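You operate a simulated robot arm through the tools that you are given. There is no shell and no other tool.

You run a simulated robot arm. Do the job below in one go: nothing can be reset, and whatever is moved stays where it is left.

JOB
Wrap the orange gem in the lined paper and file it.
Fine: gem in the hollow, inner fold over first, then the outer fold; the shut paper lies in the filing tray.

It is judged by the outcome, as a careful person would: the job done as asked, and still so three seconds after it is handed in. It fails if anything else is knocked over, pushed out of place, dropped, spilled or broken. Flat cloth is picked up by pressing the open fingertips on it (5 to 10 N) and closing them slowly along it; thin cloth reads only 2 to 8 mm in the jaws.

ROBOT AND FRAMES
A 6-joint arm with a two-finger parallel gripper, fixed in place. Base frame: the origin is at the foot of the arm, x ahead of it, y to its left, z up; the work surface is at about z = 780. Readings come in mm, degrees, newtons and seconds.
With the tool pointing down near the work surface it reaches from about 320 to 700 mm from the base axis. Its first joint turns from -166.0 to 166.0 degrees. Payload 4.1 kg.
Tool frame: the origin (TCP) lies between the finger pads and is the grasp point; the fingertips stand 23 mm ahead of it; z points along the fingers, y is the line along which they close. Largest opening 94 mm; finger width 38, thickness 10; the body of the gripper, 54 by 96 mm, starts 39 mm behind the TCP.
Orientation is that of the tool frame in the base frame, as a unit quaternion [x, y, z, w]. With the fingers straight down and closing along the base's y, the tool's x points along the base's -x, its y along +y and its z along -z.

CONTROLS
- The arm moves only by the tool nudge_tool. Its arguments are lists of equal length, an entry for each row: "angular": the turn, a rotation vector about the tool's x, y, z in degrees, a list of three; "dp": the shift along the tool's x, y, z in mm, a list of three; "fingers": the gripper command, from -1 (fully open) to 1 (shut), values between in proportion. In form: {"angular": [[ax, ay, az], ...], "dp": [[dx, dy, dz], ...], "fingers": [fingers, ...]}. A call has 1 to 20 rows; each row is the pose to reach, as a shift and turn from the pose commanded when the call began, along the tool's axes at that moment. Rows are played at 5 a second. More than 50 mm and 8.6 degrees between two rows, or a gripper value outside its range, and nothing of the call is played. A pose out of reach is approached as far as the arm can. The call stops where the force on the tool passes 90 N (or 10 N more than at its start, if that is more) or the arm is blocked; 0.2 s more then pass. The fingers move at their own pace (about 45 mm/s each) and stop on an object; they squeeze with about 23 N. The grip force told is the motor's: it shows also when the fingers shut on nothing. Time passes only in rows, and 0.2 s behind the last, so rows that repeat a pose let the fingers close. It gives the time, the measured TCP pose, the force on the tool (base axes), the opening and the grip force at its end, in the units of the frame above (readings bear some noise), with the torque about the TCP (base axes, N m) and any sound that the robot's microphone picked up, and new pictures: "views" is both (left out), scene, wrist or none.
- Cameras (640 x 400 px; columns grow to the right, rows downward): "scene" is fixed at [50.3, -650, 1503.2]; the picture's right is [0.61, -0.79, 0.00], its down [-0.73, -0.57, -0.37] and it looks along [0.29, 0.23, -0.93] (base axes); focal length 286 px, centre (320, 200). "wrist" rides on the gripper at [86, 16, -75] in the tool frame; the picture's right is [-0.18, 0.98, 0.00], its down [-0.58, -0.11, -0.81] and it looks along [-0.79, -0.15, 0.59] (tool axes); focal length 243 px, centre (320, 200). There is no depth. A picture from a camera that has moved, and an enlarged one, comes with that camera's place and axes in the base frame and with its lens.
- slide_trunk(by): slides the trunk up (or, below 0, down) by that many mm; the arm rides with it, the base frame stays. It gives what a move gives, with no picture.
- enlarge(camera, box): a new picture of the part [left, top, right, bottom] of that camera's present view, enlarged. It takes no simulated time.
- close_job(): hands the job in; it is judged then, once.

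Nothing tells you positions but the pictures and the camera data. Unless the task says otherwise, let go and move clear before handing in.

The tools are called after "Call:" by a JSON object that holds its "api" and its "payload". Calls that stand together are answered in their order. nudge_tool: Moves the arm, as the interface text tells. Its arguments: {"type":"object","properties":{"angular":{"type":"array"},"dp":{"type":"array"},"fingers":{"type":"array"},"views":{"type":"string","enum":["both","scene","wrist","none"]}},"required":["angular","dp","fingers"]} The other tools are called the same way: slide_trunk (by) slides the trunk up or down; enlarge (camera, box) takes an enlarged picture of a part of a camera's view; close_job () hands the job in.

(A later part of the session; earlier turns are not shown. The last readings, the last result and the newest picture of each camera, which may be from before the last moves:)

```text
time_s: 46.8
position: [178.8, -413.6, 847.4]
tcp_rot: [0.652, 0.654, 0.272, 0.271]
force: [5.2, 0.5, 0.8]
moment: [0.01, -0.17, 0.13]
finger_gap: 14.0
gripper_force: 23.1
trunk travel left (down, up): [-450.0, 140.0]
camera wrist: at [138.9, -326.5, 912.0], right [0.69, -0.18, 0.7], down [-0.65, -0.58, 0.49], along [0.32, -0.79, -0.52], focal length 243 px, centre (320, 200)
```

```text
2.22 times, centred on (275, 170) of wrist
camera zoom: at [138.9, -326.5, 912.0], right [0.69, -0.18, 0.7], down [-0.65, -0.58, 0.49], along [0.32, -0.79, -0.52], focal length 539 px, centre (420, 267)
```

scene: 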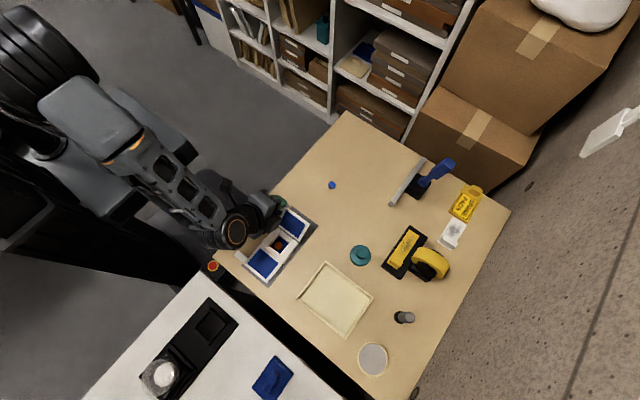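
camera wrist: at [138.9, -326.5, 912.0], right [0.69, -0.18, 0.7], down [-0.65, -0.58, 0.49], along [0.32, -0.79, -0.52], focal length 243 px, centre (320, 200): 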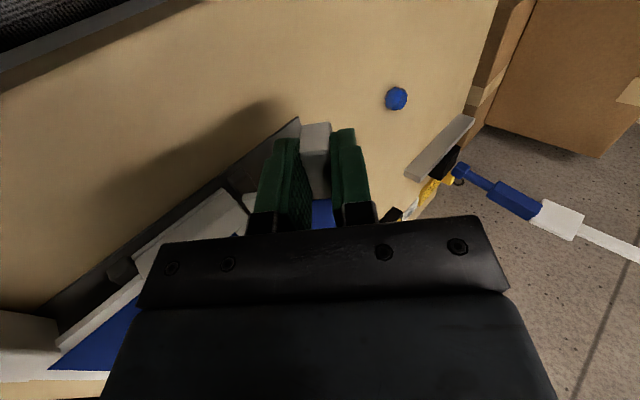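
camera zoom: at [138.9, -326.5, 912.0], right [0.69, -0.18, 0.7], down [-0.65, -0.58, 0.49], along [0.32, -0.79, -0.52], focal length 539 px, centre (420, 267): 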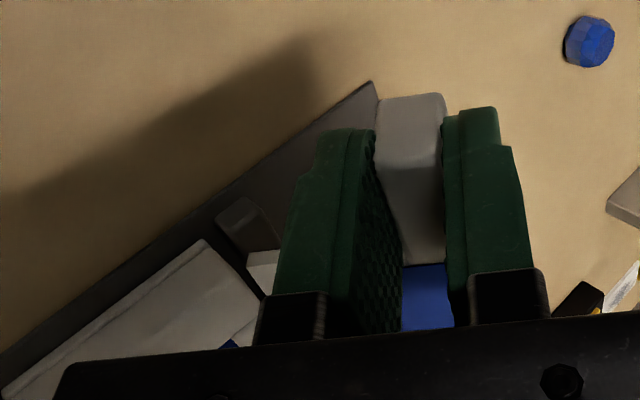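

The flap is now at 45° with about 5 N, mostly radial, which hints that the hinge is a little higher than I assumed. I'll zoom in on the hinge gap.

Call:
{"api": "enlarge", "payload": {"camera": "scene", "box": [276, 218, 308, 250]}}

Call:
{"api": "enlarge", "payload": {"camera": "scene", "box": [290, 205, 322, 240]}}

Call:
{"api": "enlarge", "payload": {"camera": "wrist", "box": [230, 150, 280, 250]}}

```text
12.50 times, centred on (292, 234) of scene
camera zoom: at [50.3, -650.0, 1503.2], right [0.61, -0.79, 0.0], down [-0.73, -0.57, -0.37], along [0.29, 0.23, -0.93], focal length 3574 px, centre (670, -225)
```

zoom: 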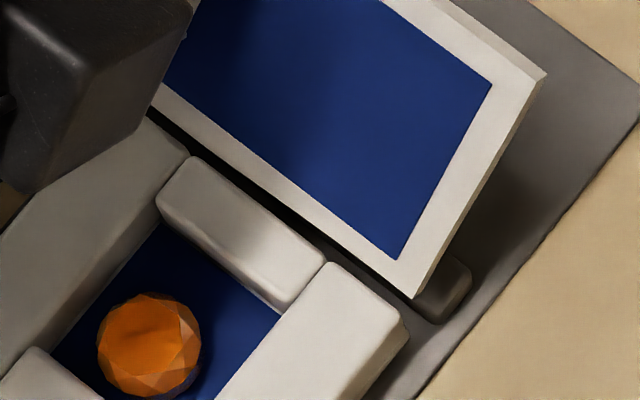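

```text
11.43 times, centred on (306, 222) of scene
camera zoom: at [50.3, -650.0, 1503.2], right [0.61, -0.79, 0.0], down [-0.73, -0.57, -0.37], along [0.29, 0.23, -0.93], focal length 3268 px, centre (480, -57)
```

zoom: 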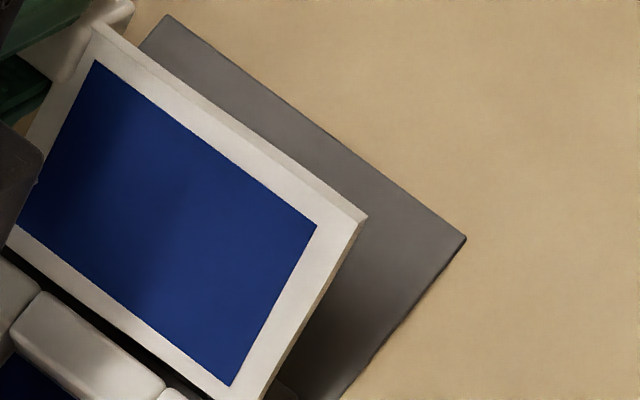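

```text
4.00 times, centred on (255, 200) of wrist
camera zoom: at [138.9, -326.5, 912.0], right [0.69, -0.18, 0.7], down [-0.65, -0.58, 0.49], along [0.32, -0.79, -0.52], focal length 970 px, centre (580, 200)
```

zoom: 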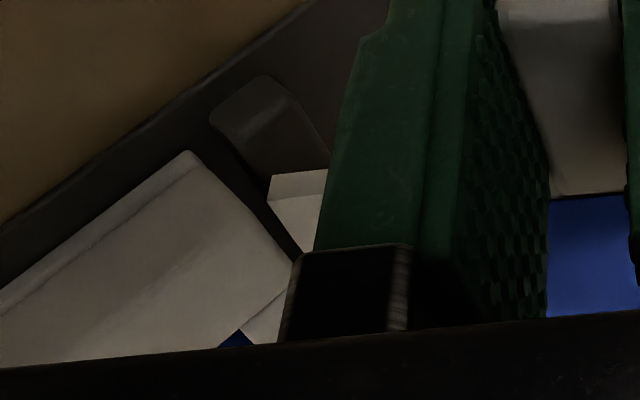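

The zoom shows the hinge edge of the +x flap swinging outward. Its pivot is therefore 2–3 mm above its face, which suggests the +x flap is the outer fold. I'll lower it partway, then test whether it holds its angle when released.

Call:
{"api": "nudge_tool", "payload": {"angular": [[5, 0, 0], [10, 0, 0], [15, 0, 0], [20, 0, 0], [25, 0, 0], [28, 0, 0], [28, 0, 0]], "dp": [[0, 0.83, 4.67], [0, 1.24, 9.4], [0, 1.24, 14.1], [0, 0.84, 18.9], [0, 0, 23.5], [0, -0.7, 26.3], [0, -0.7, 26.3]], "fingers": [1, 1, 1, 1, 1, 1, 1], "views": "none"}}

Call:
{"api": "nudge_tool", "payload": {"angular": [[0, 0, 0], [0, 0, 0], [0, 0, 0], [0, 0, 0], [0, 0, 0]], "dp": [[0, 0, 0], [0, 0, 0], [0, 0, 0], [0, 0, 0], [0, 0, 0]], "fingers": [0.68, 0.64, 0.58, 0.5, 0.45]}}

Call:
{"api": "enlarge", "payload": {"camera": "scene", "box": [230, 185, 326, 290]}}

Call:
{"api": "enlarge", "payload": {"camera": "wrist", "box": [200, 80, 400, 240]}}

```text
time_s: 48.4
position: [195.5, -413.6, 827.2]
tcp_rot: [0.699, 0.7, 0.103, 0.104]
force: [0.0, 0.4, -0.9]
moment: [0.01, 0.01, -0.05]
finger_gap: 14.1
gripper_force: 23.2
trunk travel left (down, up): [-450.0, 140.0]
```

```text
time_s: 49.6
position: [195.0, -413.1, 828.6]
tcp_rot: [0.698, 0.7, 0.104, 0.105]
force: [0.1, 1.0, 0.2]
moment: [-0.02, 0.01, 0.0]
finger_gap: 25.8
gripper_force: 0.1
trunk travel left (down, up): [-450.0, 140.0]
camera wrist: at [190.2, -327.1, 905.0], right [0.94, -0.18, 0.29], down [-0.34, -0.58, 0.74], along [0.03, -0.79, -0.61], focal length 243 px, centre (320, 200)
```

scene: 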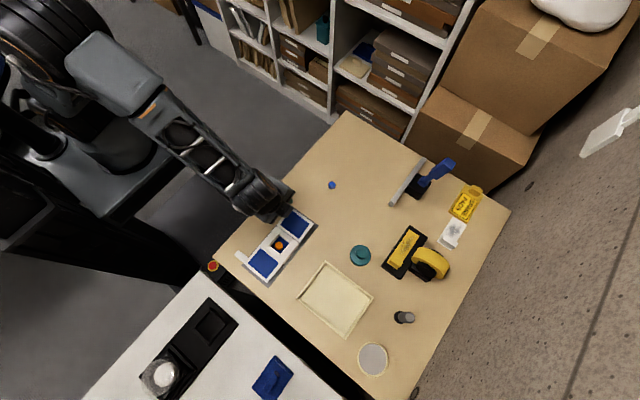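
wrist: 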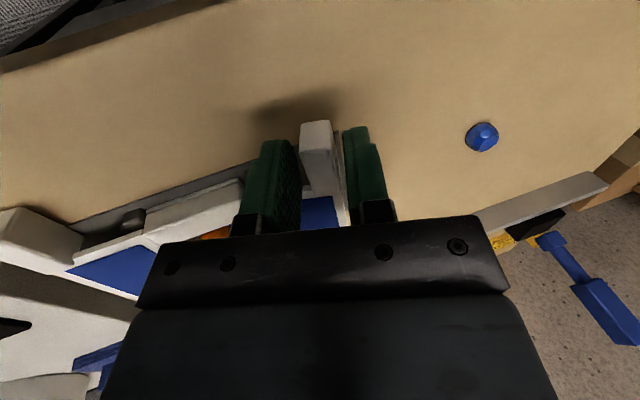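

```text
3.81 times, centred on (278, 238) of scene
camera zoom: at [50.3, -650.0, 1503.2], right [0.61, -0.79, 0.0], down [-0.73, -0.57, -0.37], along [0.29, 0.23, -0.93], focal length 1089 px, centre (480, 57)
```

zoom: 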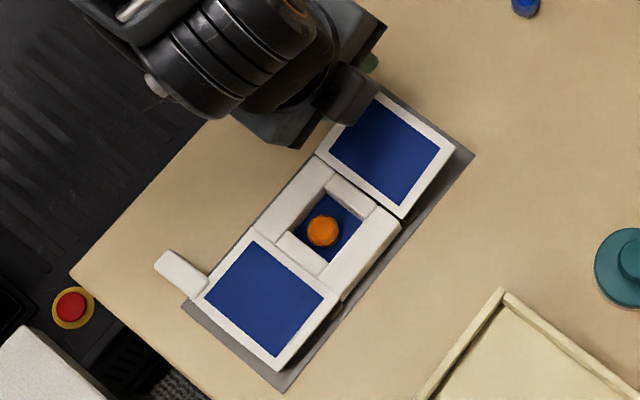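

```text
2.50 times, centred on (300, 160) of wrist
camera zoom: at [190.2, -327.1, 905.0], right [0.94, -0.18, 0.29], down [-0.34, -0.58, 0.74], along [0.03, -0.79, -0.61], focal length 606 px, centre (370, 300)
```

zoom: 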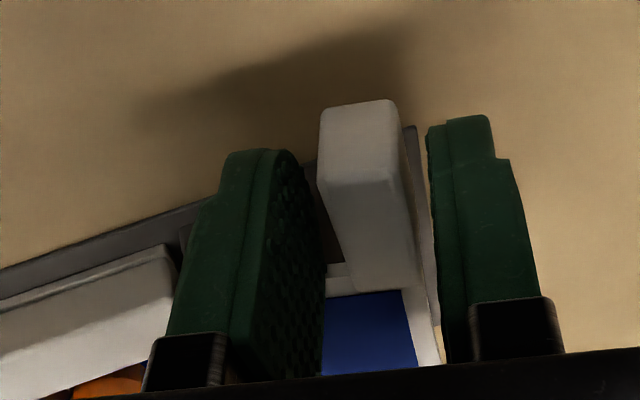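

The flap stays at about 17° when released, so the hinges hold by friction and I can regrip. Leaving it slightly raised, I'll back out along the tool axis and go above the −x tab to test its pivot.

Call:
{"api": "nudge_tool", "payload": {"angular": [[0, 0, 0], [0, 0, 0], [0, 0, 0], [5, 0, 0], [10, 0, 0], [14, 0, 0], [17, 0, 0], [17, 0, 0]], "dp": [[0, 0, -15], [0, 0, -32], [0, 0, -50], [0, -33.2, -62.4], [0, -67.2, -70.7], [0, -101.3, -79], [0, -125.8, -84.4], [0, -138.2, -88.2]], "fingers": [0.45, 0.45, 0.3, 0.191, 0.191, 0.191, 0.191, 0.191]}}

Call:
{"api": "enlarge", "payload": {"camera": "wrist", "box": [220, 40, 420, 220]}}

Call:
{"api": "enlarge", "payload": {"camera": "scene", "box": [262, 190, 322, 255]}}

```text
time_s: 51.4
position: [37.7, -413.7, 871.7]
tcp_rot: [0.707, 0.708, 0.0, -0.001]
force: [-0.3, 0.1, -0.1]
moment: [0.0, -0.01, 0.03]
finger_gap: 38.0
gripper_force: 0.0
trunk travel left (down, up): [-450.0, 140.0]
camera wrist: at [54.7, -327.5, 947.6], right [0.98, -0.18, 0.0], down [-0.11, -0.58, 0.81], along [-0.15, -0.79, -0.59], focal length 243 px, centre (320, 200)
```

scene: 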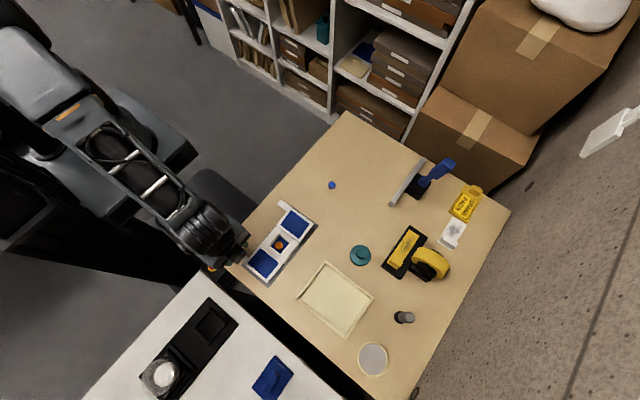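
wrist: 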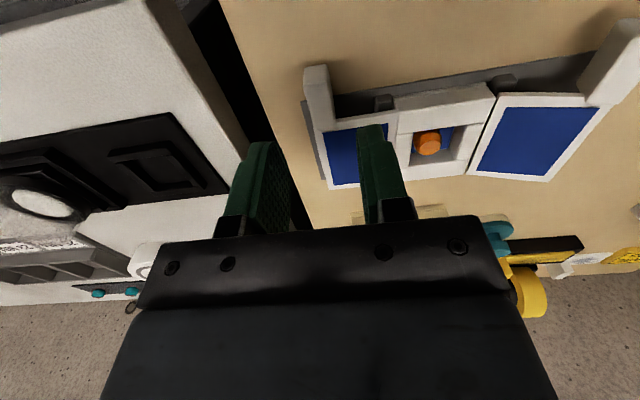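

```text
2.22 times, centred on (320, 130) of wrist
camera zoom: at [54.7, -327.5, 947.6], right [0.98, -0.18, 0.0], down [-0.11, -0.58, 0.81], along [-0.15, -0.79, -0.59], focal length 539 px, centre (320, 356)
```

zoom: 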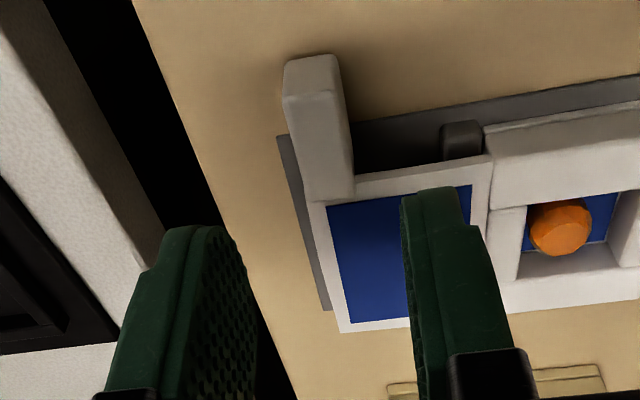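

```text
6.15 times, centred on (292, 222) of scene
camera zoom: at [50.3, -650.0, 1503.2], right [0.61, -0.79, 0.0], down [-0.73, -0.57, -0.37], along [0.29, 0.23, -0.93], focal length 1759 px, centre (492, 62)
```

zoom: 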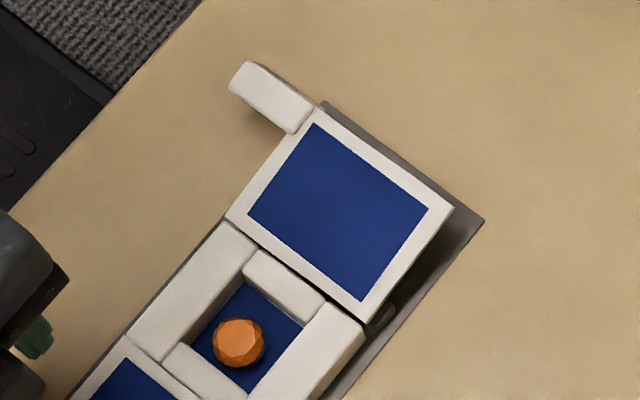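

The −x tab measures about x 38.7, y −436 to −400. I'll lower around it and grip it in the same way.

Call:
{"api": "nudge_tool", "payload": {"angular": [[0, 0, 0], [0, 0, 0], [0, 0, 0], [0, 0, 0], [0, 0, 0], [0, 0, 0]], "dp": [[0, 0.5, 12], [0, 0.5, 24], [0, 0.5, 36], [0, 0.5, 47], [0, 0.5, 56], [0, 0.5, 59.5]], "fingers": [0.191, 0.191, 0.191, 0.191, 0.191, 0.191], "views": "wrist"}}

Call:
{"api": "enlarge", "payload": {"camera": "wrist", "box": [220, 80, 420, 220]}}

```text
time_s: 52.8
position: [39.5, -414.9, 811.4]
tcp_rot: [0.707, 0.707, -0.001, 0.0]
force: [-0.5, 0.4, -0.2]
moment: [-0.02, -0.01, 0.01]
finger_gap: 38.0
gripper_force: 0.1
trunk travel left (down, up): [-450.0, 140.0]
camera wrist: at [55.9, -327.4, 886.9], right [0.98, -0.18, 0.0], down [-0.11, -0.58, 0.81], along [-0.15, -0.79, -0.59], focal length 243 px, centre (320, 200)
```

wrist: 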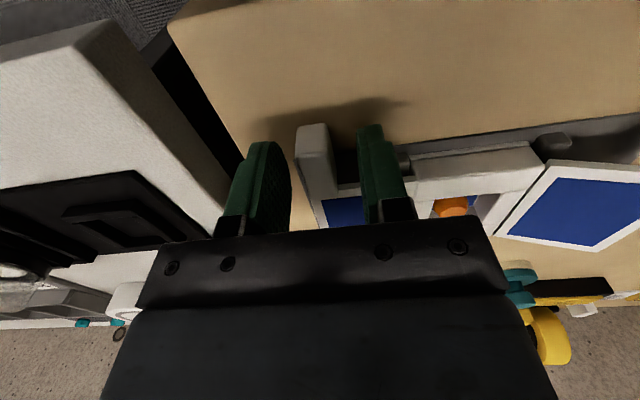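

```text
2.86 times, centred on (320, 150) of wrist
camera zoom: at [55.9, -327.4, 886.9], right [0.98, -0.18, 0.0], down [-0.11, -0.58, 0.81], along [-0.15, -0.79, -0.59], focal length 693 px, centre (320, 343)
```

zoom: 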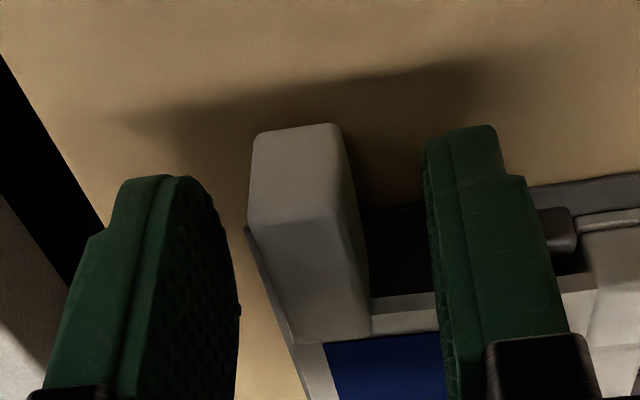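

The tab sits about 2 mm toward −x of the finger centre. I'll correct that and close slowly.

Call:
{"api": "nudge_tool", "payload": {"angular": [[0, 0, 0], [0, 0, 0], [0, 0, 0], [0, 0, 0], [0, 0, 0], [0, 0, 0]], "dp": [[0, -2.2, 0], [0, -2.2, 0], [0, -2.2, 0], [0, -2.2, 0], [0, -2.2, 0], [0, -2.2, 0]], "fingers": [0.25, 0.45, 0.6, 0.68, 1, 1], "views": "wrist"}}

Call:
{"api": "enlarge", "payload": {"camera": "wrist", "box": [220, 80, 420, 220]}}

```text
time_s: 54.2
position: [37.5, -413.3, 811.7]
tcp_rot: [0.707, 0.707, 0.001, 0.0]
force: [-0.4, -0.2, 0.5]
moment: [0.01, -0.02, -0.02]
finger_gap: 14.2
gripper_force: 22.7
trunk travel left (down, up): [-450.0, 140.0]
camera wrist: at [53.9, -327.1, 887.3], right [0.98, -0.18, 0.0], down [-0.11, -0.58, 0.81], along [-0.15, -0.79, -0.59], focal length 243 px, centre (320, 200)
```

wrist: 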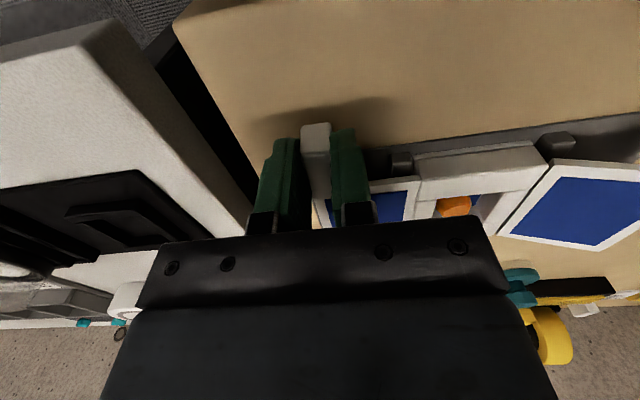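

```text
2.86 times, centred on (320, 150) of wrist
camera zoom: at [53.9, -327.1, 887.3], right [0.98, -0.18, 0.0], down [-0.11, -0.58, 0.81], along [-0.15, -0.79, -0.59], focal length 693 px, centre (320, 343)
```

zoom: 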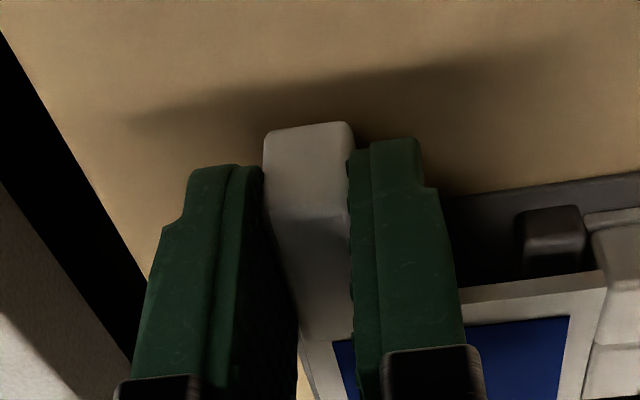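

I have the −x tab gripped at 14.2 mm. I'll lift this flap on the mirrored arc to 45° and compare forces and hinge gap with the other flap.

Call:
{"api": "nudge_tool", "payload": {"angular": [[4, 0, 0], [8, 0, 0], [12, 0, 0], [16, 0, 0], [20, 0, 0], [25, 0, 0], [30, 0, 0], [35, 0, 0], [40, 0, 0], [45, 0, 0], [45, 0, 0]], "dp": [[0, 0.95, -3.56], [0, 2.14, -7.05], [0, 3.58, -10.45], [0, 5.25, -13.74], [0, 7.15, -16.9], [0, 9.82, -20.66], [0, 12.8, -24.17], [0, 16.08, -27.4], [0, 19.63, -30.34], [0, 23.42, -32.96], [0, 23.42, -32.96]], "fingers": [1, 1, 1, 1, 1, 1, 1, 1, 1, 1, 1]}}

Call:
{"api": "enlarge", "payload": {"camera": "scene", "box": [230, 185, 326, 290]}}

Call:
{"api": "enlarge", "payload": {"camera": "scene", "box": [256, 242, 288, 274]}}

```text
time_s: 56.6
position: [59.9, -414.4, 845.2]
tcp_rot: [0.652, 0.654, -0.272, -0.271]
force: [0.2, -0.3, 0.4]
moment: [-0.03, -0.01, 0.06]
finger_gap: 13.9
gripper_force: 23.4
trunk travel left (down, up): [-450.0, 140.0]
camera wrist: at [125.1, -327.0, 887.1], right [0.69, -0.18, -0.7], down [0.49, -0.58, 0.65], along [-0.52, -0.79, -0.31], focal length 243 px, centre (320, 200)
```

scene: 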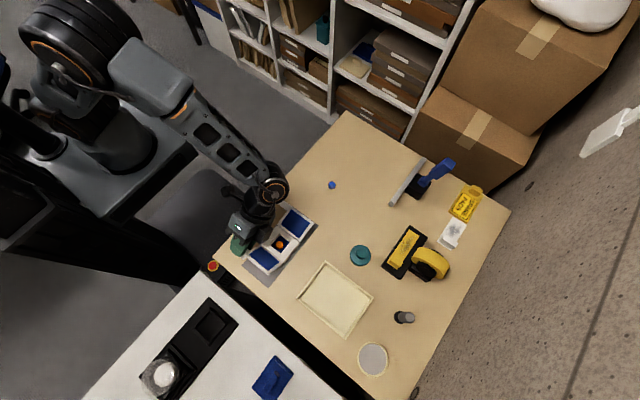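
wrist: 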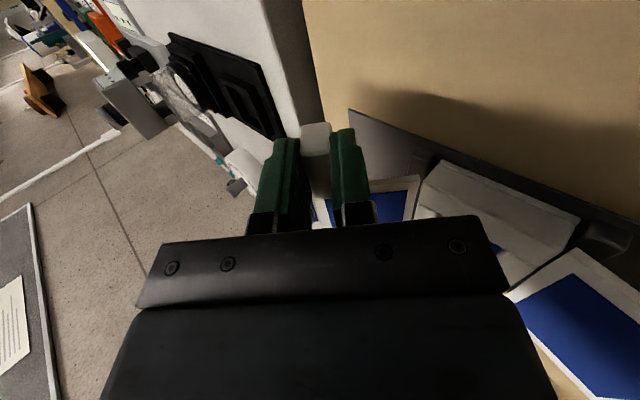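

```text
3.81 times, centred on (278, 238) of scene
camera zoom: at [50.3, -650.0, 1503.2], right [0.61, -0.79, 0.0], down [-0.73, -0.57, -0.37], along [0.29, 0.23, -0.93], focal length 1089 px, centre (480, 57)
```

zoom: 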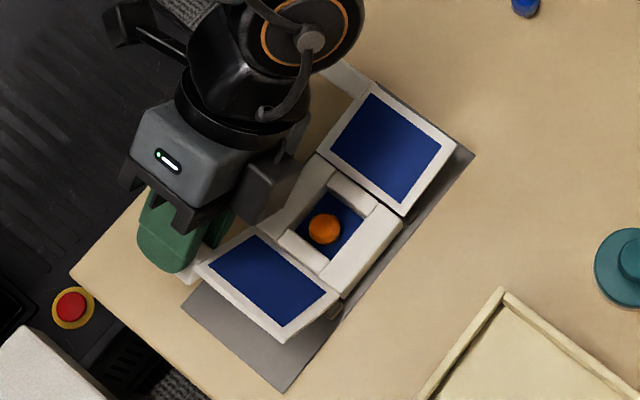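

```text
12.50 times, centred on (272, 258) of scene
camera zoom: at [50.3, -650.0, 1503.2], right [0.61, -0.79, 0.0], down [-0.73, -0.57, -0.37], along [0.29, 0.23, -0.93], focal length 3574 px, centre (920, -525)
```

zoom: 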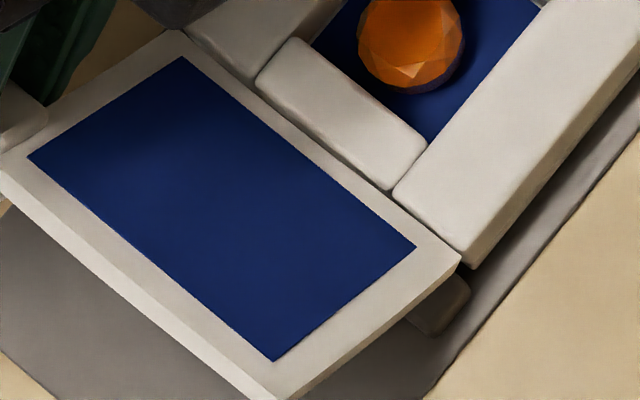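

The −x flap turns exactly at the rim edge with no gap and no force, while the +x flap's hinge sits higher. So −x is the inner fold and goes over first. I'll raise it to 65°, release, and back out.

Call:
{"api": "nudge_tool", "payload": {"angular": [[4, 0, 0], [8, 0, 0], [12, 0, 0], [16, 0, 0], [20, 0, 0], [20, 0, 0]], "dp": [[0, 0.95, -3.56], [0, 2.14, -7.05], [0, 3.58, -10.45], [0, 5.25, -13.74], [0, 7.15, -16.9], [0, 7.15, -16.9]], "fingers": [1, 1, 1, 1, 1, 1]}}

Call:
{"api": "enlarge", "payload": {"camera": "scene", "box": [210, 185, 326, 290]}}

```text
time_s: 58.0
position: [75.1, -413.6, 853.1]
tcp_rot: [0.596, 0.596, -0.381, -0.38]
force: [-4.0, 3.4, 10.9]
moment: [0.05, 0.02, -0.01]
finger_gap: 14.4
gripper_force: 22.8
trunk travel left (down, up): [-450.0, 140.0]
camera wrist: at [151.3, -327.1, 869.7], right [0.41, -0.19, -0.89], down [0.69, -0.58, 0.44], along [-0.6, -0.79, -0.11], focal length 243 px, centre (320, 200)
```

scene: 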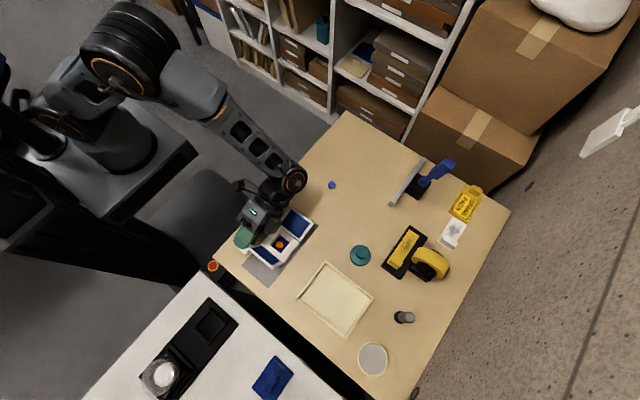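
wrist: 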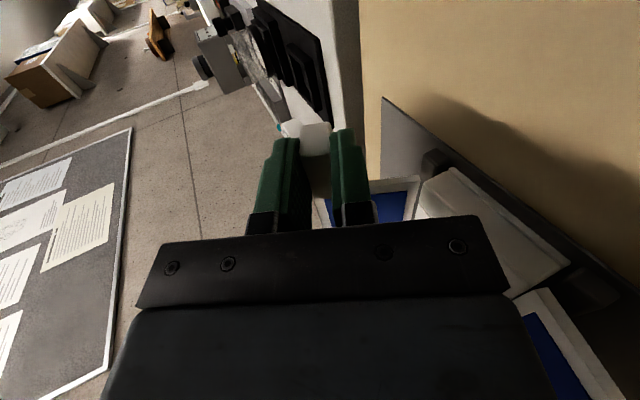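

```text
3.81 times, centred on (268, 238) of scene
camera zoom: at [50.3, -650.0, 1503.2], right [0.61, -0.79, 0.0], down [-0.73, -0.57, -0.37], along [0.29, 0.23, -0.93], focal length 1089 px, centre (518, 57)
```

zoom: 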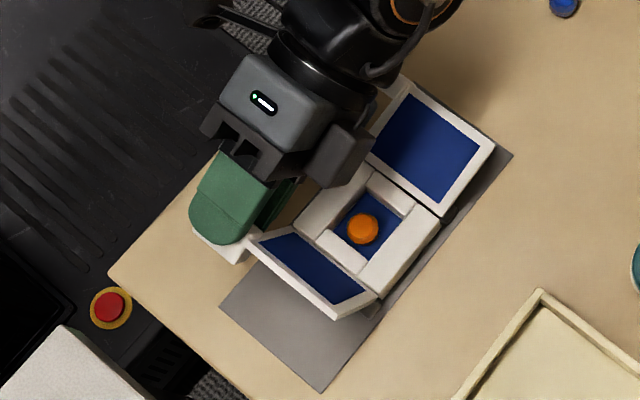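

There is an upward force of about 11 N: the wrist has come down on the raised +x tab and pushed that flap back down a bit. The −x flap is at 65°, so I'll open, lift slightly off and check.

Call:
{"api": "nudge_tool", "payload": {"angular": [[0, 0, 0], [0, 0, 0], [0, 0, 0], [0, 0, 0], [0, 0, 0]], "dp": [[0, 0, 0], [0, 0, 0], [0, 0, 0], [0, -2.7, -1.3], [0, -5.4, -2.5]], "fingers": [0.6, 0.4, 0.3, 0.3, 0.3]}}

Call:
{"api": "enlarge", "payload": {"camera": "scene", "box": [210, 185, 326, 290]}}

```text
time_s: 59.2
position: [76.5, -413.4, 858.5]
tcp_rot: [0.595, 0.597, -0.38, -0.38]
force: [-0.6, -0.3, -0.1]
moment: [0.01, -0.01, 0.04]
finger_gap: 32.9
gripper_force: 0.0
trunk travel left (down, up): [-450.0, 140.0]
camera wrist: at [151.4, -327.3, 875.7], right [0.42, -0.18, -0.89], down [0.69, -0.58, 0.44], along [-0.6, -0.79, -0.12], focal length 243 px, centre (320, 200)
```

scene: 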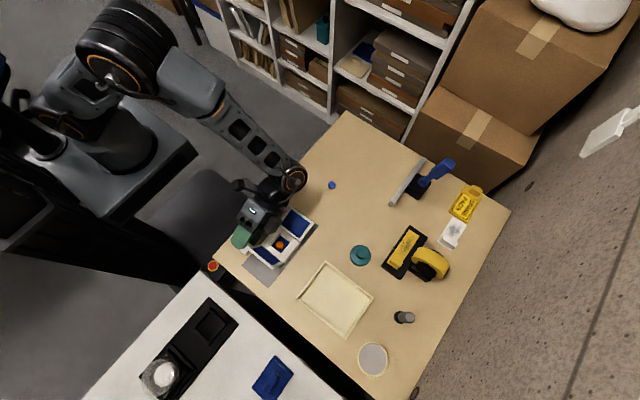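
wrist: 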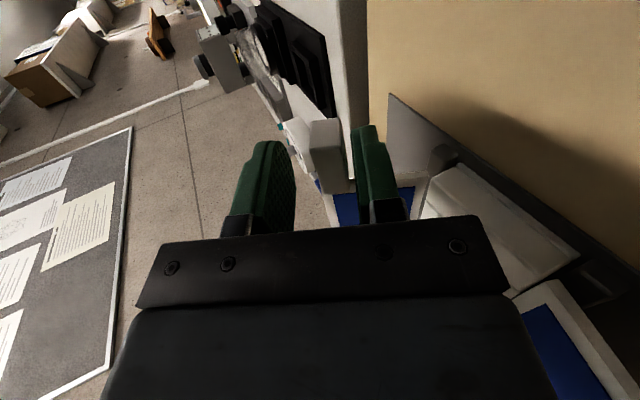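

```text
3.81 times, centred on (268, 238) of scene
camera zoom: at [50.3, -650.0, 1503.2], right [0.61, -0.79, 0.0], down [-0.73, -0.57, -0.37], along [0.29, 0.23, -0.93], focal length 1089 px, centre (518, 57)
```

zoom: 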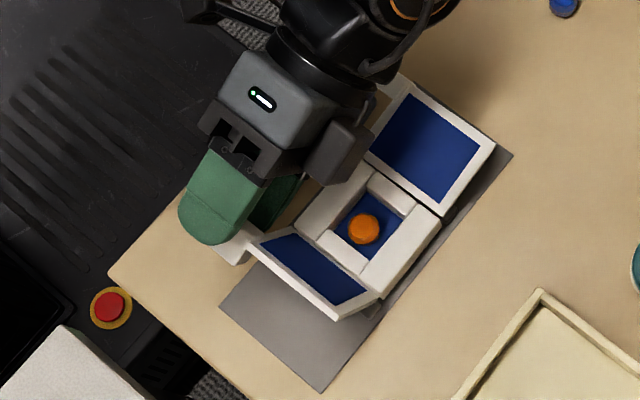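

The flap holds at about 65° and the contact is gone. Now I'll retreat backward and up, clear of both tabs.

Call:
{"api": "nudge_tool", "payload": {"angular": [[0, 0, 0], [0, 0, 0], [0, 0, 0], [0, 0, 0], [0, 0, 0], [-6, 0, 0], [-13, 0, 0], [-20, 0, 0], [-27, 0, 0], [-34, 0, 0], [-41, 0, 0], [-48, 0, 0], [-55, 0, 0], [-61, 0, 0], [-65, 0, 0]], "dp": [[0, -3, -12], [0, -8, -26], [0, -14, -42], [0, -20, -60], [0, -28, -80], [0, -34, -80], [0, -40, -80], [0, -45, -75], [0, -50, -70], [0, -55, -65], [0, -60, -58], [0, -65, -50], [0, -68, -42], [0, -70, -34], [0, -72, -28]], "fingers": [0.3, 0.3, 0.3, 0.3, 0.3, 0.3, 0.5, 1, 1, 1, 1, 1, 1, 1, 1]}}

Call:
{"api": "enlarge", "payload": {"camera": "scene", "box": [210, 185, 326, 290]}}

```text
time_s: 62.4
position: [71.7, -412.9, 934.3]
tcp_rot: [0.706, 0.708, 0.0, 0.0]
force: [0.5, 0.1, 0.2]
moment: [0.04, -0.03, -0.05]
finger_gap: 0.1
gripper_force: 23.2
trunk travel left (down, up): [-450.0, 140.0]
camera wrist: at [88.8, -326.9, 1010.7], right [0.98, -0.18, 0.0], down [-0.11, -0.58, 0.81], along [-0.15, -0.79, -0.59], focal length 243 px, centre (320, 200)
```

scene: 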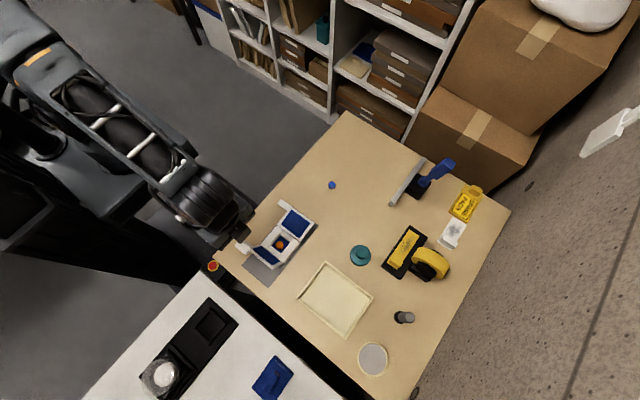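
wrist: 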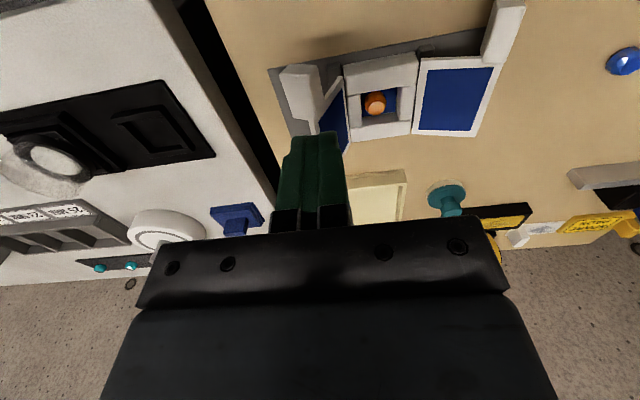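

```text
3.81 times, centred on (268, 238) of scene
camera zoom: at [50.3, -650.0, 1503.2], right [0.61, -0.79, 0.0], down [-0.73, -0.57, -0.37], along [0.29, 0.23, -0.93], focal length 1089 px, centre (518, 57)
```

zoom: 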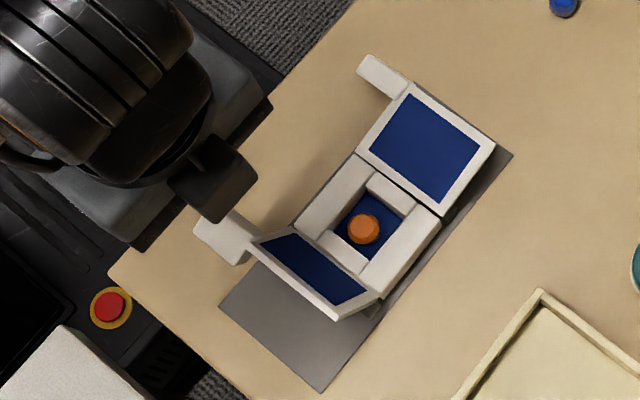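

The −x flap stands at 65° on its own. With the fingers closed, I'll move to its outer side at mid-width so I can push it over.

Call:
{"api": "nudge_tool", "payload": {"angular": [[0, 0, 0], [0, 0, 0], [0, 0, 0], [0, 0, 0], [0, 0, 0], [0, 0, 0], [0, 0, 0]], "dp": [[-20, -14, 0], [-40, -28, 0], [-57, -37, 0], [-57, -37, 20], [-57, -37, 40], [-57, -37, 60], [-57, -37, 74]], "fingers": [1, 1, 1, 1, 1, 1, 1]}}

Call:
{"api": "enlarge", "payload": {"camera": "scene", "box": [210, 185, 326, 290]}}

Call:
{"api": "enlarge", "payload": {"camera": "wrist", "box": [200, 60, 440, 230]}}

```text
time_s: 64.0
position: [34.8, -472.2, 862.1]
tcp_rot: [0.706, 0.708, 0.0, 0.001]
force: [0.3, -0.7, -0.5]
moment: [-0.02, -0.02, -0.03]
finger_gap: 0.2
gripper_force: 22.7
trunk travel left (down, up): [-450.0, 140.0]
camera wrist: at [52.4, -385.3, 937.6], right [0.98, -0.18, 0.0], down [-0.11, -0.58, 0.81], along [-0.15, -0.79, -0.59], focal length 243 px, centre (320, 200)
```

scene: 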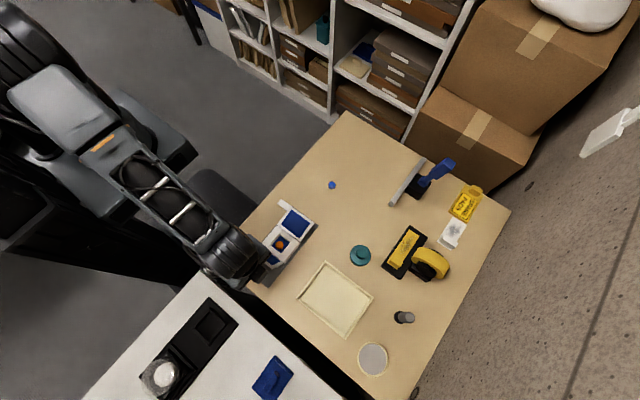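
wrist: 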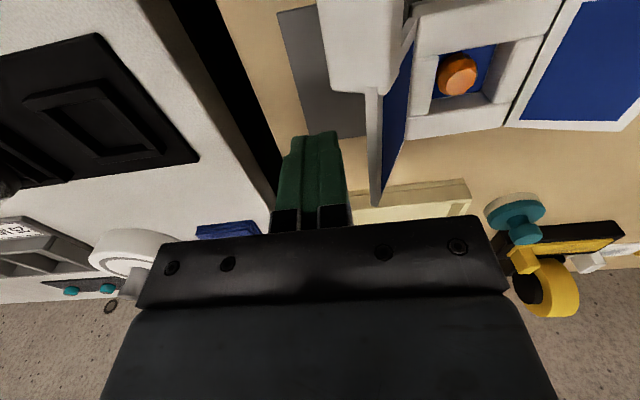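

```text
3.81 times, centred on (268, 238) of scene
camera zoom: at [50.3, -650.0, 1503.2], right [0.61, -0.79, 0.0], down [-0.73, -0.57, -0.37], along [0.29, 0.23, -0.93], focal length 1089 px, centre (518, 57)
```

zoom: 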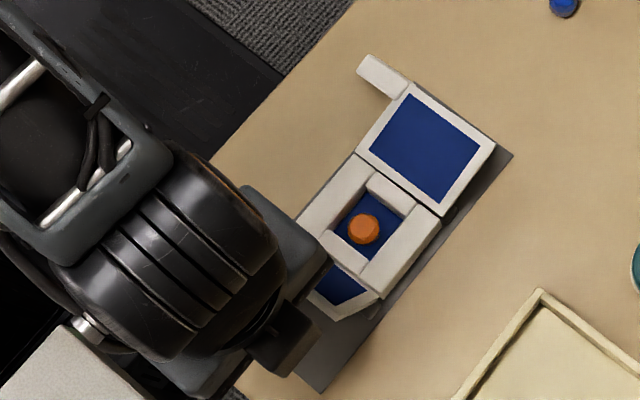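

```text
2.35 times, centred on (320, 145) of wrist
camera zoom: at [52.4, -385.3, 937.6], right [0.98, -0.18, 0.0], down [-0.11, -0.58, 0.81], along [-0.15, -0.79, -0.59], focal length 571 px, centre (320, 329)
```

zoom: 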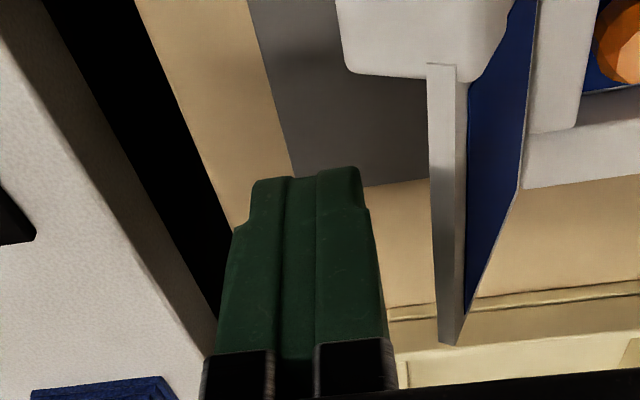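

The closed fingers are beside the flap's outer face. I'll push it over past vertical toward the block, following its arc.

Call:
{"api": "nudge_tool", "payload": {"angular": [[0, 0, 0], [0, 0, 0], [0, 0, 0], [0, 0, 0], [0, 0, 0], [0, 0, 0], [0, 0, 0], [0, 0, 0], [0, 0, 0]], "dp": [[0, 8, 3], [0, 15, 4], [0, 22, 4], [0, 29, 4], [0, 35, 4], [0, 41, 4], [0, 47, 4], [0, 52, 4], [0, 55, 4]], "fingers": [1, 1, 1, 1, 1, 1, 1, 1, 1]}}

Call:
{"api": "enlarge", "payload": {"camera": "scene", "box": [210, 185, 326, 290]}}

Call:
{"api": "enlarge", "payload": {"camera": "wrist", "box": [200, 60, 440, 230]}}

```text
time_s: 66.0
position: [88.8, -471.0, 856.0]
tcp_rot: [0.707, 0.708, 0.002, -0.002]
force: [0.2, -0.2, -0.2]
moment: [0.04, 0.0, -0.07]
finger_gap: 0.0
gripper_force: 23.1
trunk travel left (down, up): [-450.0, 140.0]
camera wrist: at [106.7, -384.7, 930.7], right [0.98, -0.18, 0.0], down [-0.11, -0.58, 0.8], along [-0.15, -0.79, -0.59], focal length 243 px, centre (320, 200)
```

scene: 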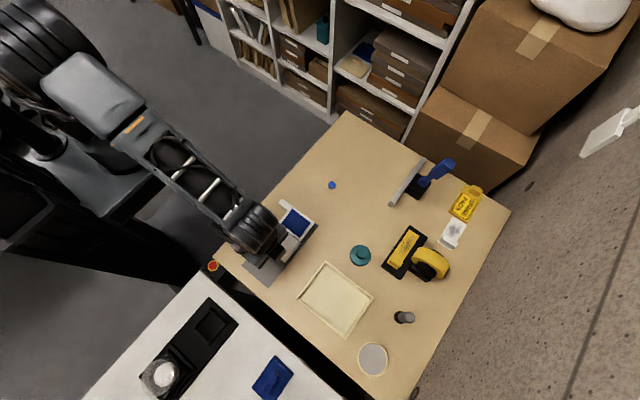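
wrist: 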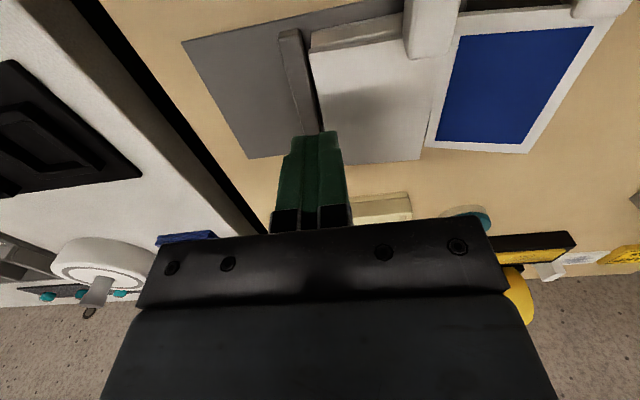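

```text
3.81 times, centred on (268, 238) of scene
camera zoom: at [50.3, -650.0, 1503.2], right [0.61, -0.79, 0.0], down [-0.73, -0.57, -0.37], along [0.29, 0.23, -0.93], focal length 1089 px, centre (518, 57)
```

zoom: 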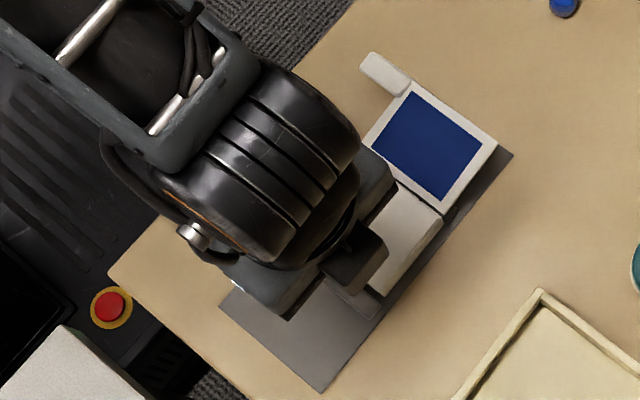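

```text
2.35 times, centred on (320, 145) of wrist
camera zoom: at [106.7, -384.7, 930.7], right [0.98, -0.18, 0.0], down [-0.11, -0.58, 0.8], along [-0.15, -0.79, -0.59], focal length 571 px, centre (320, 329)
```

zoom: 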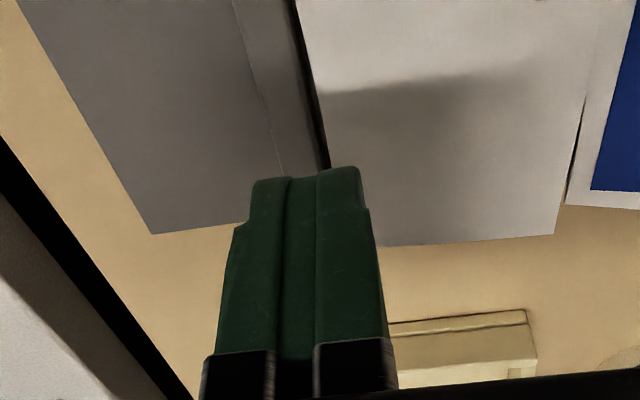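

The flap tipped over past vertical and now covers the block. I'll zoom in to check whether it lies flat.

Call:
{"api": "enlarge", "payload": {"camera": "wrist", "box": [280, 0, 470, 60]}}

Call:
{"api": "enlarge", "payload": {"camera": "wrist", "box": [400, 0, 480, 60]}}

Call:
{"api": "enlarge", "payload": {"camera": "scene", "box": [285, 215, 335, 265]}}

```text
3.37 times, centred on (375, 30) of wrist
camera zoom: at [106.7, -384.7, 930.7], right [0.98, -0.18, 0.0], down [-0.11, -0.58, 0.8], along [-0.15, -0.79, -0.59], focal length 817 px, centre (135, 773)
```

zoom: 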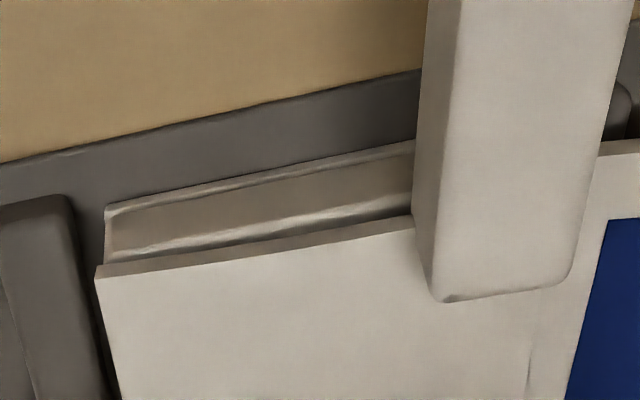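

```text
6.67 times, centred on (440, 30) of wrist
camera zoom: at [106.7, -384.7, 930.7], right [0.98, -0.18, 0.0], down [-0.11, -0.58, 0.8], along [-0.15, -0.79, -0.59], focal length 1618 px, centre (-480, 1333)
```

zoom: 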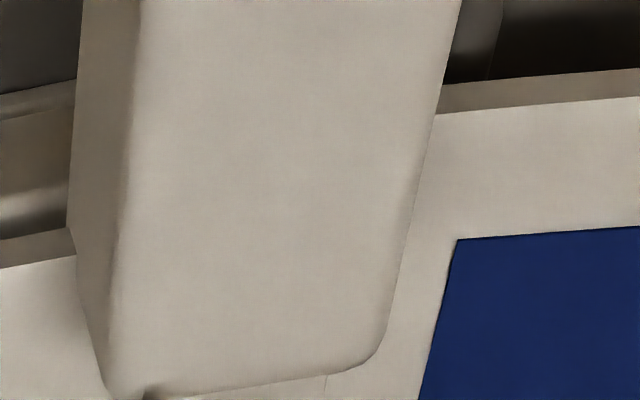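

```text
8.00 times, centred on (310, 240) of scene
camera zoom: at [50.3, -650.0, 1503.2], right [0.61, -0.79, 0.0], down [-0.73, -0.57, -0.37], along [0.29, 0.23, -0.93], focal length 2287 px, centre (400, -120)
```

zoom: 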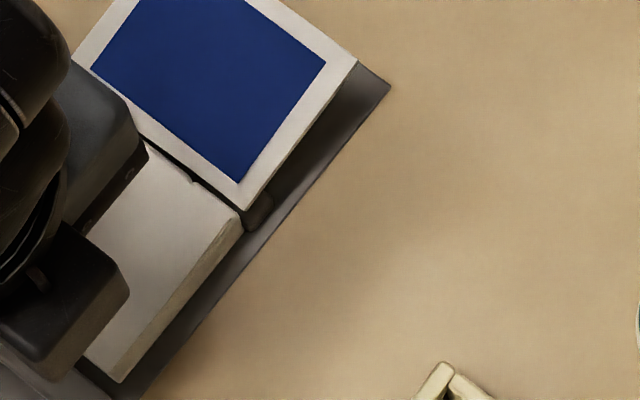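

The inner fold lies flat on the block and the gem is covered. Next is the outer (+x) fold: I'll go above its tab and see what angle it rests at.

Call:
{"api": "nudge_tool", "payload": {"angular": [[0, 0, 0], [0, 0, 0], [0, 0, 0], [0, 0, 0], [0, 0, 0], [0, 0, 0], [0, 0, 0], [0, 0, 0]], "dp": [[0, 0, -15], [0, 0, -35], [10, 25, -45], [25, 55, -45], [40, 85, -45], [52, 105, -35], [58, 113.5, -20], [58, 113.5, -16]], "fingers": [1, 1, 1, 0.6, 0.191, 0.191, 0.191, 0.191]}}

Call:
{"api": "enlarge", "payload": {"camera": "wrist", "box": [200, 40, 440, 210]}}

Call:
{"api": "enlarge", "payload": {"camera": "scene", "box": [230, 185, 326, 290]}}

```text
time_s: 67.8
position: [203.7, -411.6, 869.9]
tcp_rot: [0.706, 0.708, -0.001, 0.0]
force: [-0.4, -0.2, -0.1]
moment: [-0.03, 0.0, -0.03]
finger_gap: 38.2
gripper_force: 0.1
trunk travel left (down, up): [-450.0, 140.0]
camera wrist: at [220.8, -325.7, 946.8], right [0.98, -0.18, 0.0], down [-0.11, -0.58, 0.81], along [-0.15, -0.79, -0.59], focal length 243 px, centre (320, 200)
```

scene: 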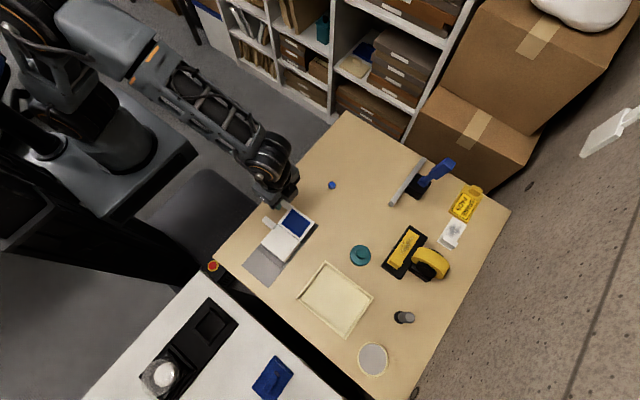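
wrist: 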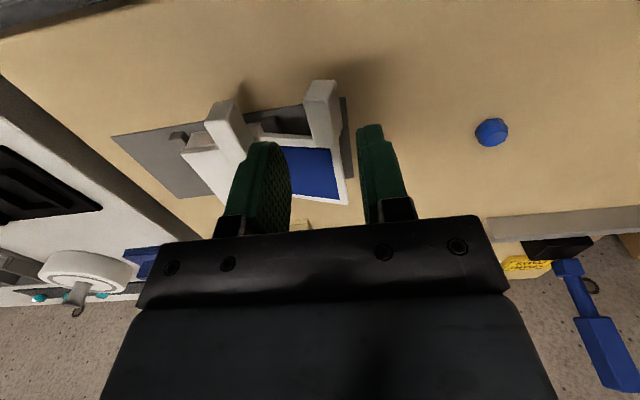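

```text
2.35 times, centred on (320, 125) of wrist
camera zoom: at [220.8, -325.7, 946.8], right [0.98, -0.18, 0.0], down [-0.11, -0.58, 0.81], along [-0.15, -0.79, -0.59], focal length 571 px, centre (320, 376)
```

zoom: 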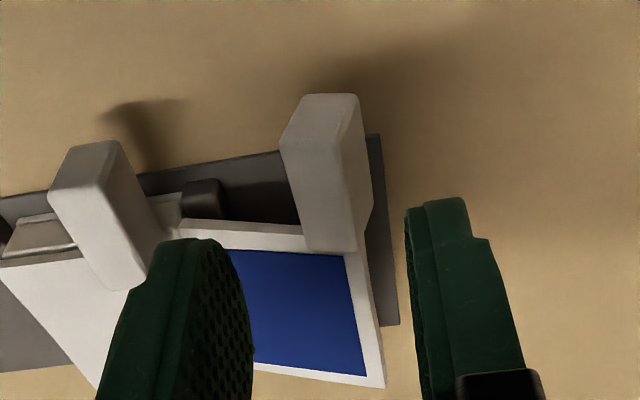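

```text
3.81 times, centred on (278, 238) of scene
camera zoom: at [50.3, -650.0, 1503.2], right [0.61, -0.79, 0.0], down [-0.73, -0.57, -0.37], along [0.29, 0.23, -0.93], focal length 1089 px, centre (480, 57)
```

zoom: 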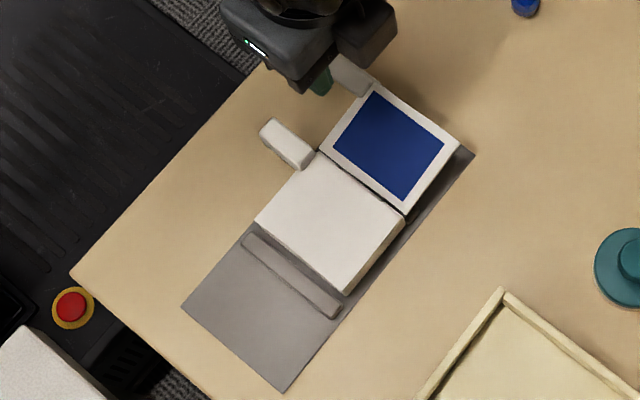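

The outer flap is still raised about 18°, and the block has slid roughly 2 mm within its jig rails. I'll tilt the gripper to match that angle and hover over its tab.

Call:
{"api": "nudge_tool", "payload": {"angular": [[-6, 0, 0], [-12, 0, 0], [-18, 0, 0], [-18, 0, 0]], "dp": [[-0.5, -6, 2], [-1, -11, 4], [-1, -16.3, 5.7], [-1, -16.3, 5.7]], "fingers": [0.191, 0.191, 0.191, 0.191], "views": "wrist"}}

Call:
{"api": "enlarge", "payload": {"camera": "wrist", "box": [220, 60, 420, 220]}}

```text
time_s: 68.8
position: [187.0, -413.2, 866.5]
tcp_rot: [0.698, 0.699, 0.11, 0.112]
force: [-0.5, 0.1, 0.5]
moment: [0.0, -0.01, 0.0]
finger_gap: 37.6
gripper_force: 0.1
trunk travel left (down, up): [-450.0, 140.0]
camera wrist: at [180.0, -327.2, 943.7], right [0.93, -0.18, 0.3], down [-0.35, -0.58, 0.73], along [0.04, -0.79, -0.61], focal length 243 px, centre (320, 200)
```

wrist: 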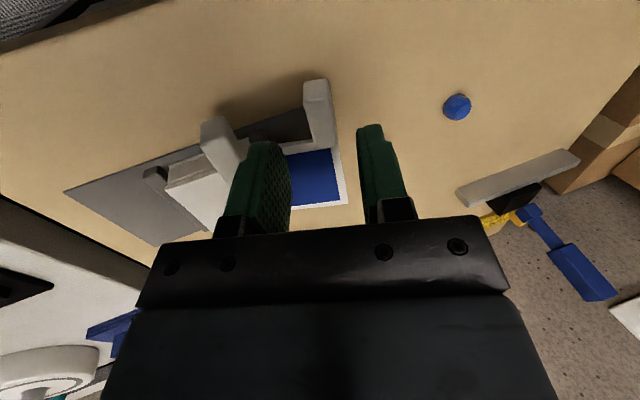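

```text
2.50 times, centred on (320, 140) of wrist
camera zoom: at [180.0, -327.2, 943.7], right [0.93, -0.18, 0.3], down [-0.35, -0.58, 0.73], along [0.04, -0.79, -0.61], focal length 606 px, centre (320, 350)
```

zoom: 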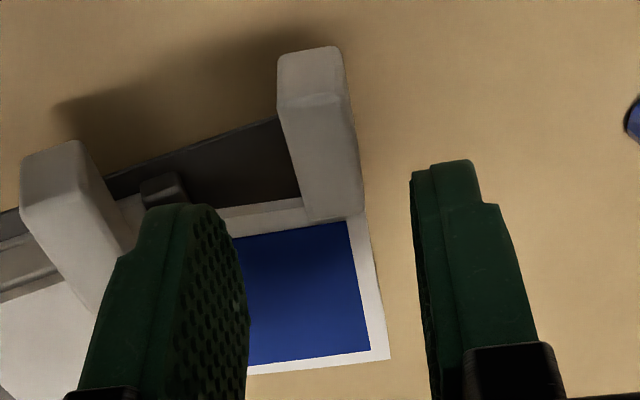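

The tab is aligned with the tilted gripper. I'll advance along the tool axis, close on it, then lift further.

Call:
{"api": "nudge_tool", "payload": {"angular": [[0, 0, 0], [0, 0, 0], [0, 0, 0], [0, 0, 0], [0, 0, 0]], "dp": [[2, 0.5, 10], [2, 0.5, 20], [2, 0.5, 30], [2, 0.5, 37], [2, 0.5, 40]], "fingers": [0.191, 0.191, 0.191, 0.191, 0.191], "views": "wrist"}}

Call:
{"api": "enlarge", "payload": {"camera": "wrist", "box": [220, 80, 420, 220]}}

```text
time_s: 70.0
position: [200.0, -411.8, 829.6]
tcp_rot: [0.697, 0.699, 0.111, 0.111]
force: [-0.8, 0.1, -0.3]
moment: [0.01, 0.0, -0.02]
finger_gap: 37.8
gripper_force: 0.1
trunk travel left (down, up): [-450.0, 140.0]
camera wrist: at [192.8, -324.8, 906.7], right [0.94, -0.18, 0.3], down [-0.35, -0.58, 0.73], along [0.04, -0.79, -0.61], focal length 243 px, centre (320, 200)
```

wrist: 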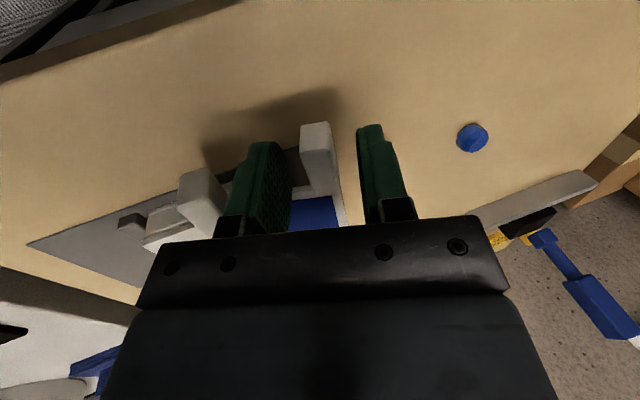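

```text
2.86 times, centred on (320, 150) of wrist
camera zoom: at [192.8, -324.8, 906.7], right [0.94, -0.18, 0.3], down [-0.35, -0.58, 0.73], along [0.04, -0.79, -0.61], focal length 693 px, centre (320, 343)
```

zoom: 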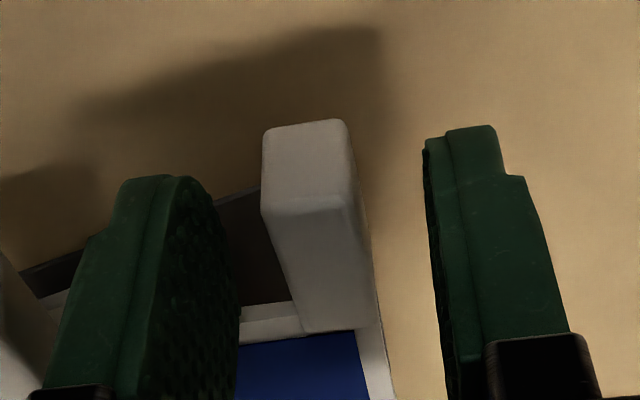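

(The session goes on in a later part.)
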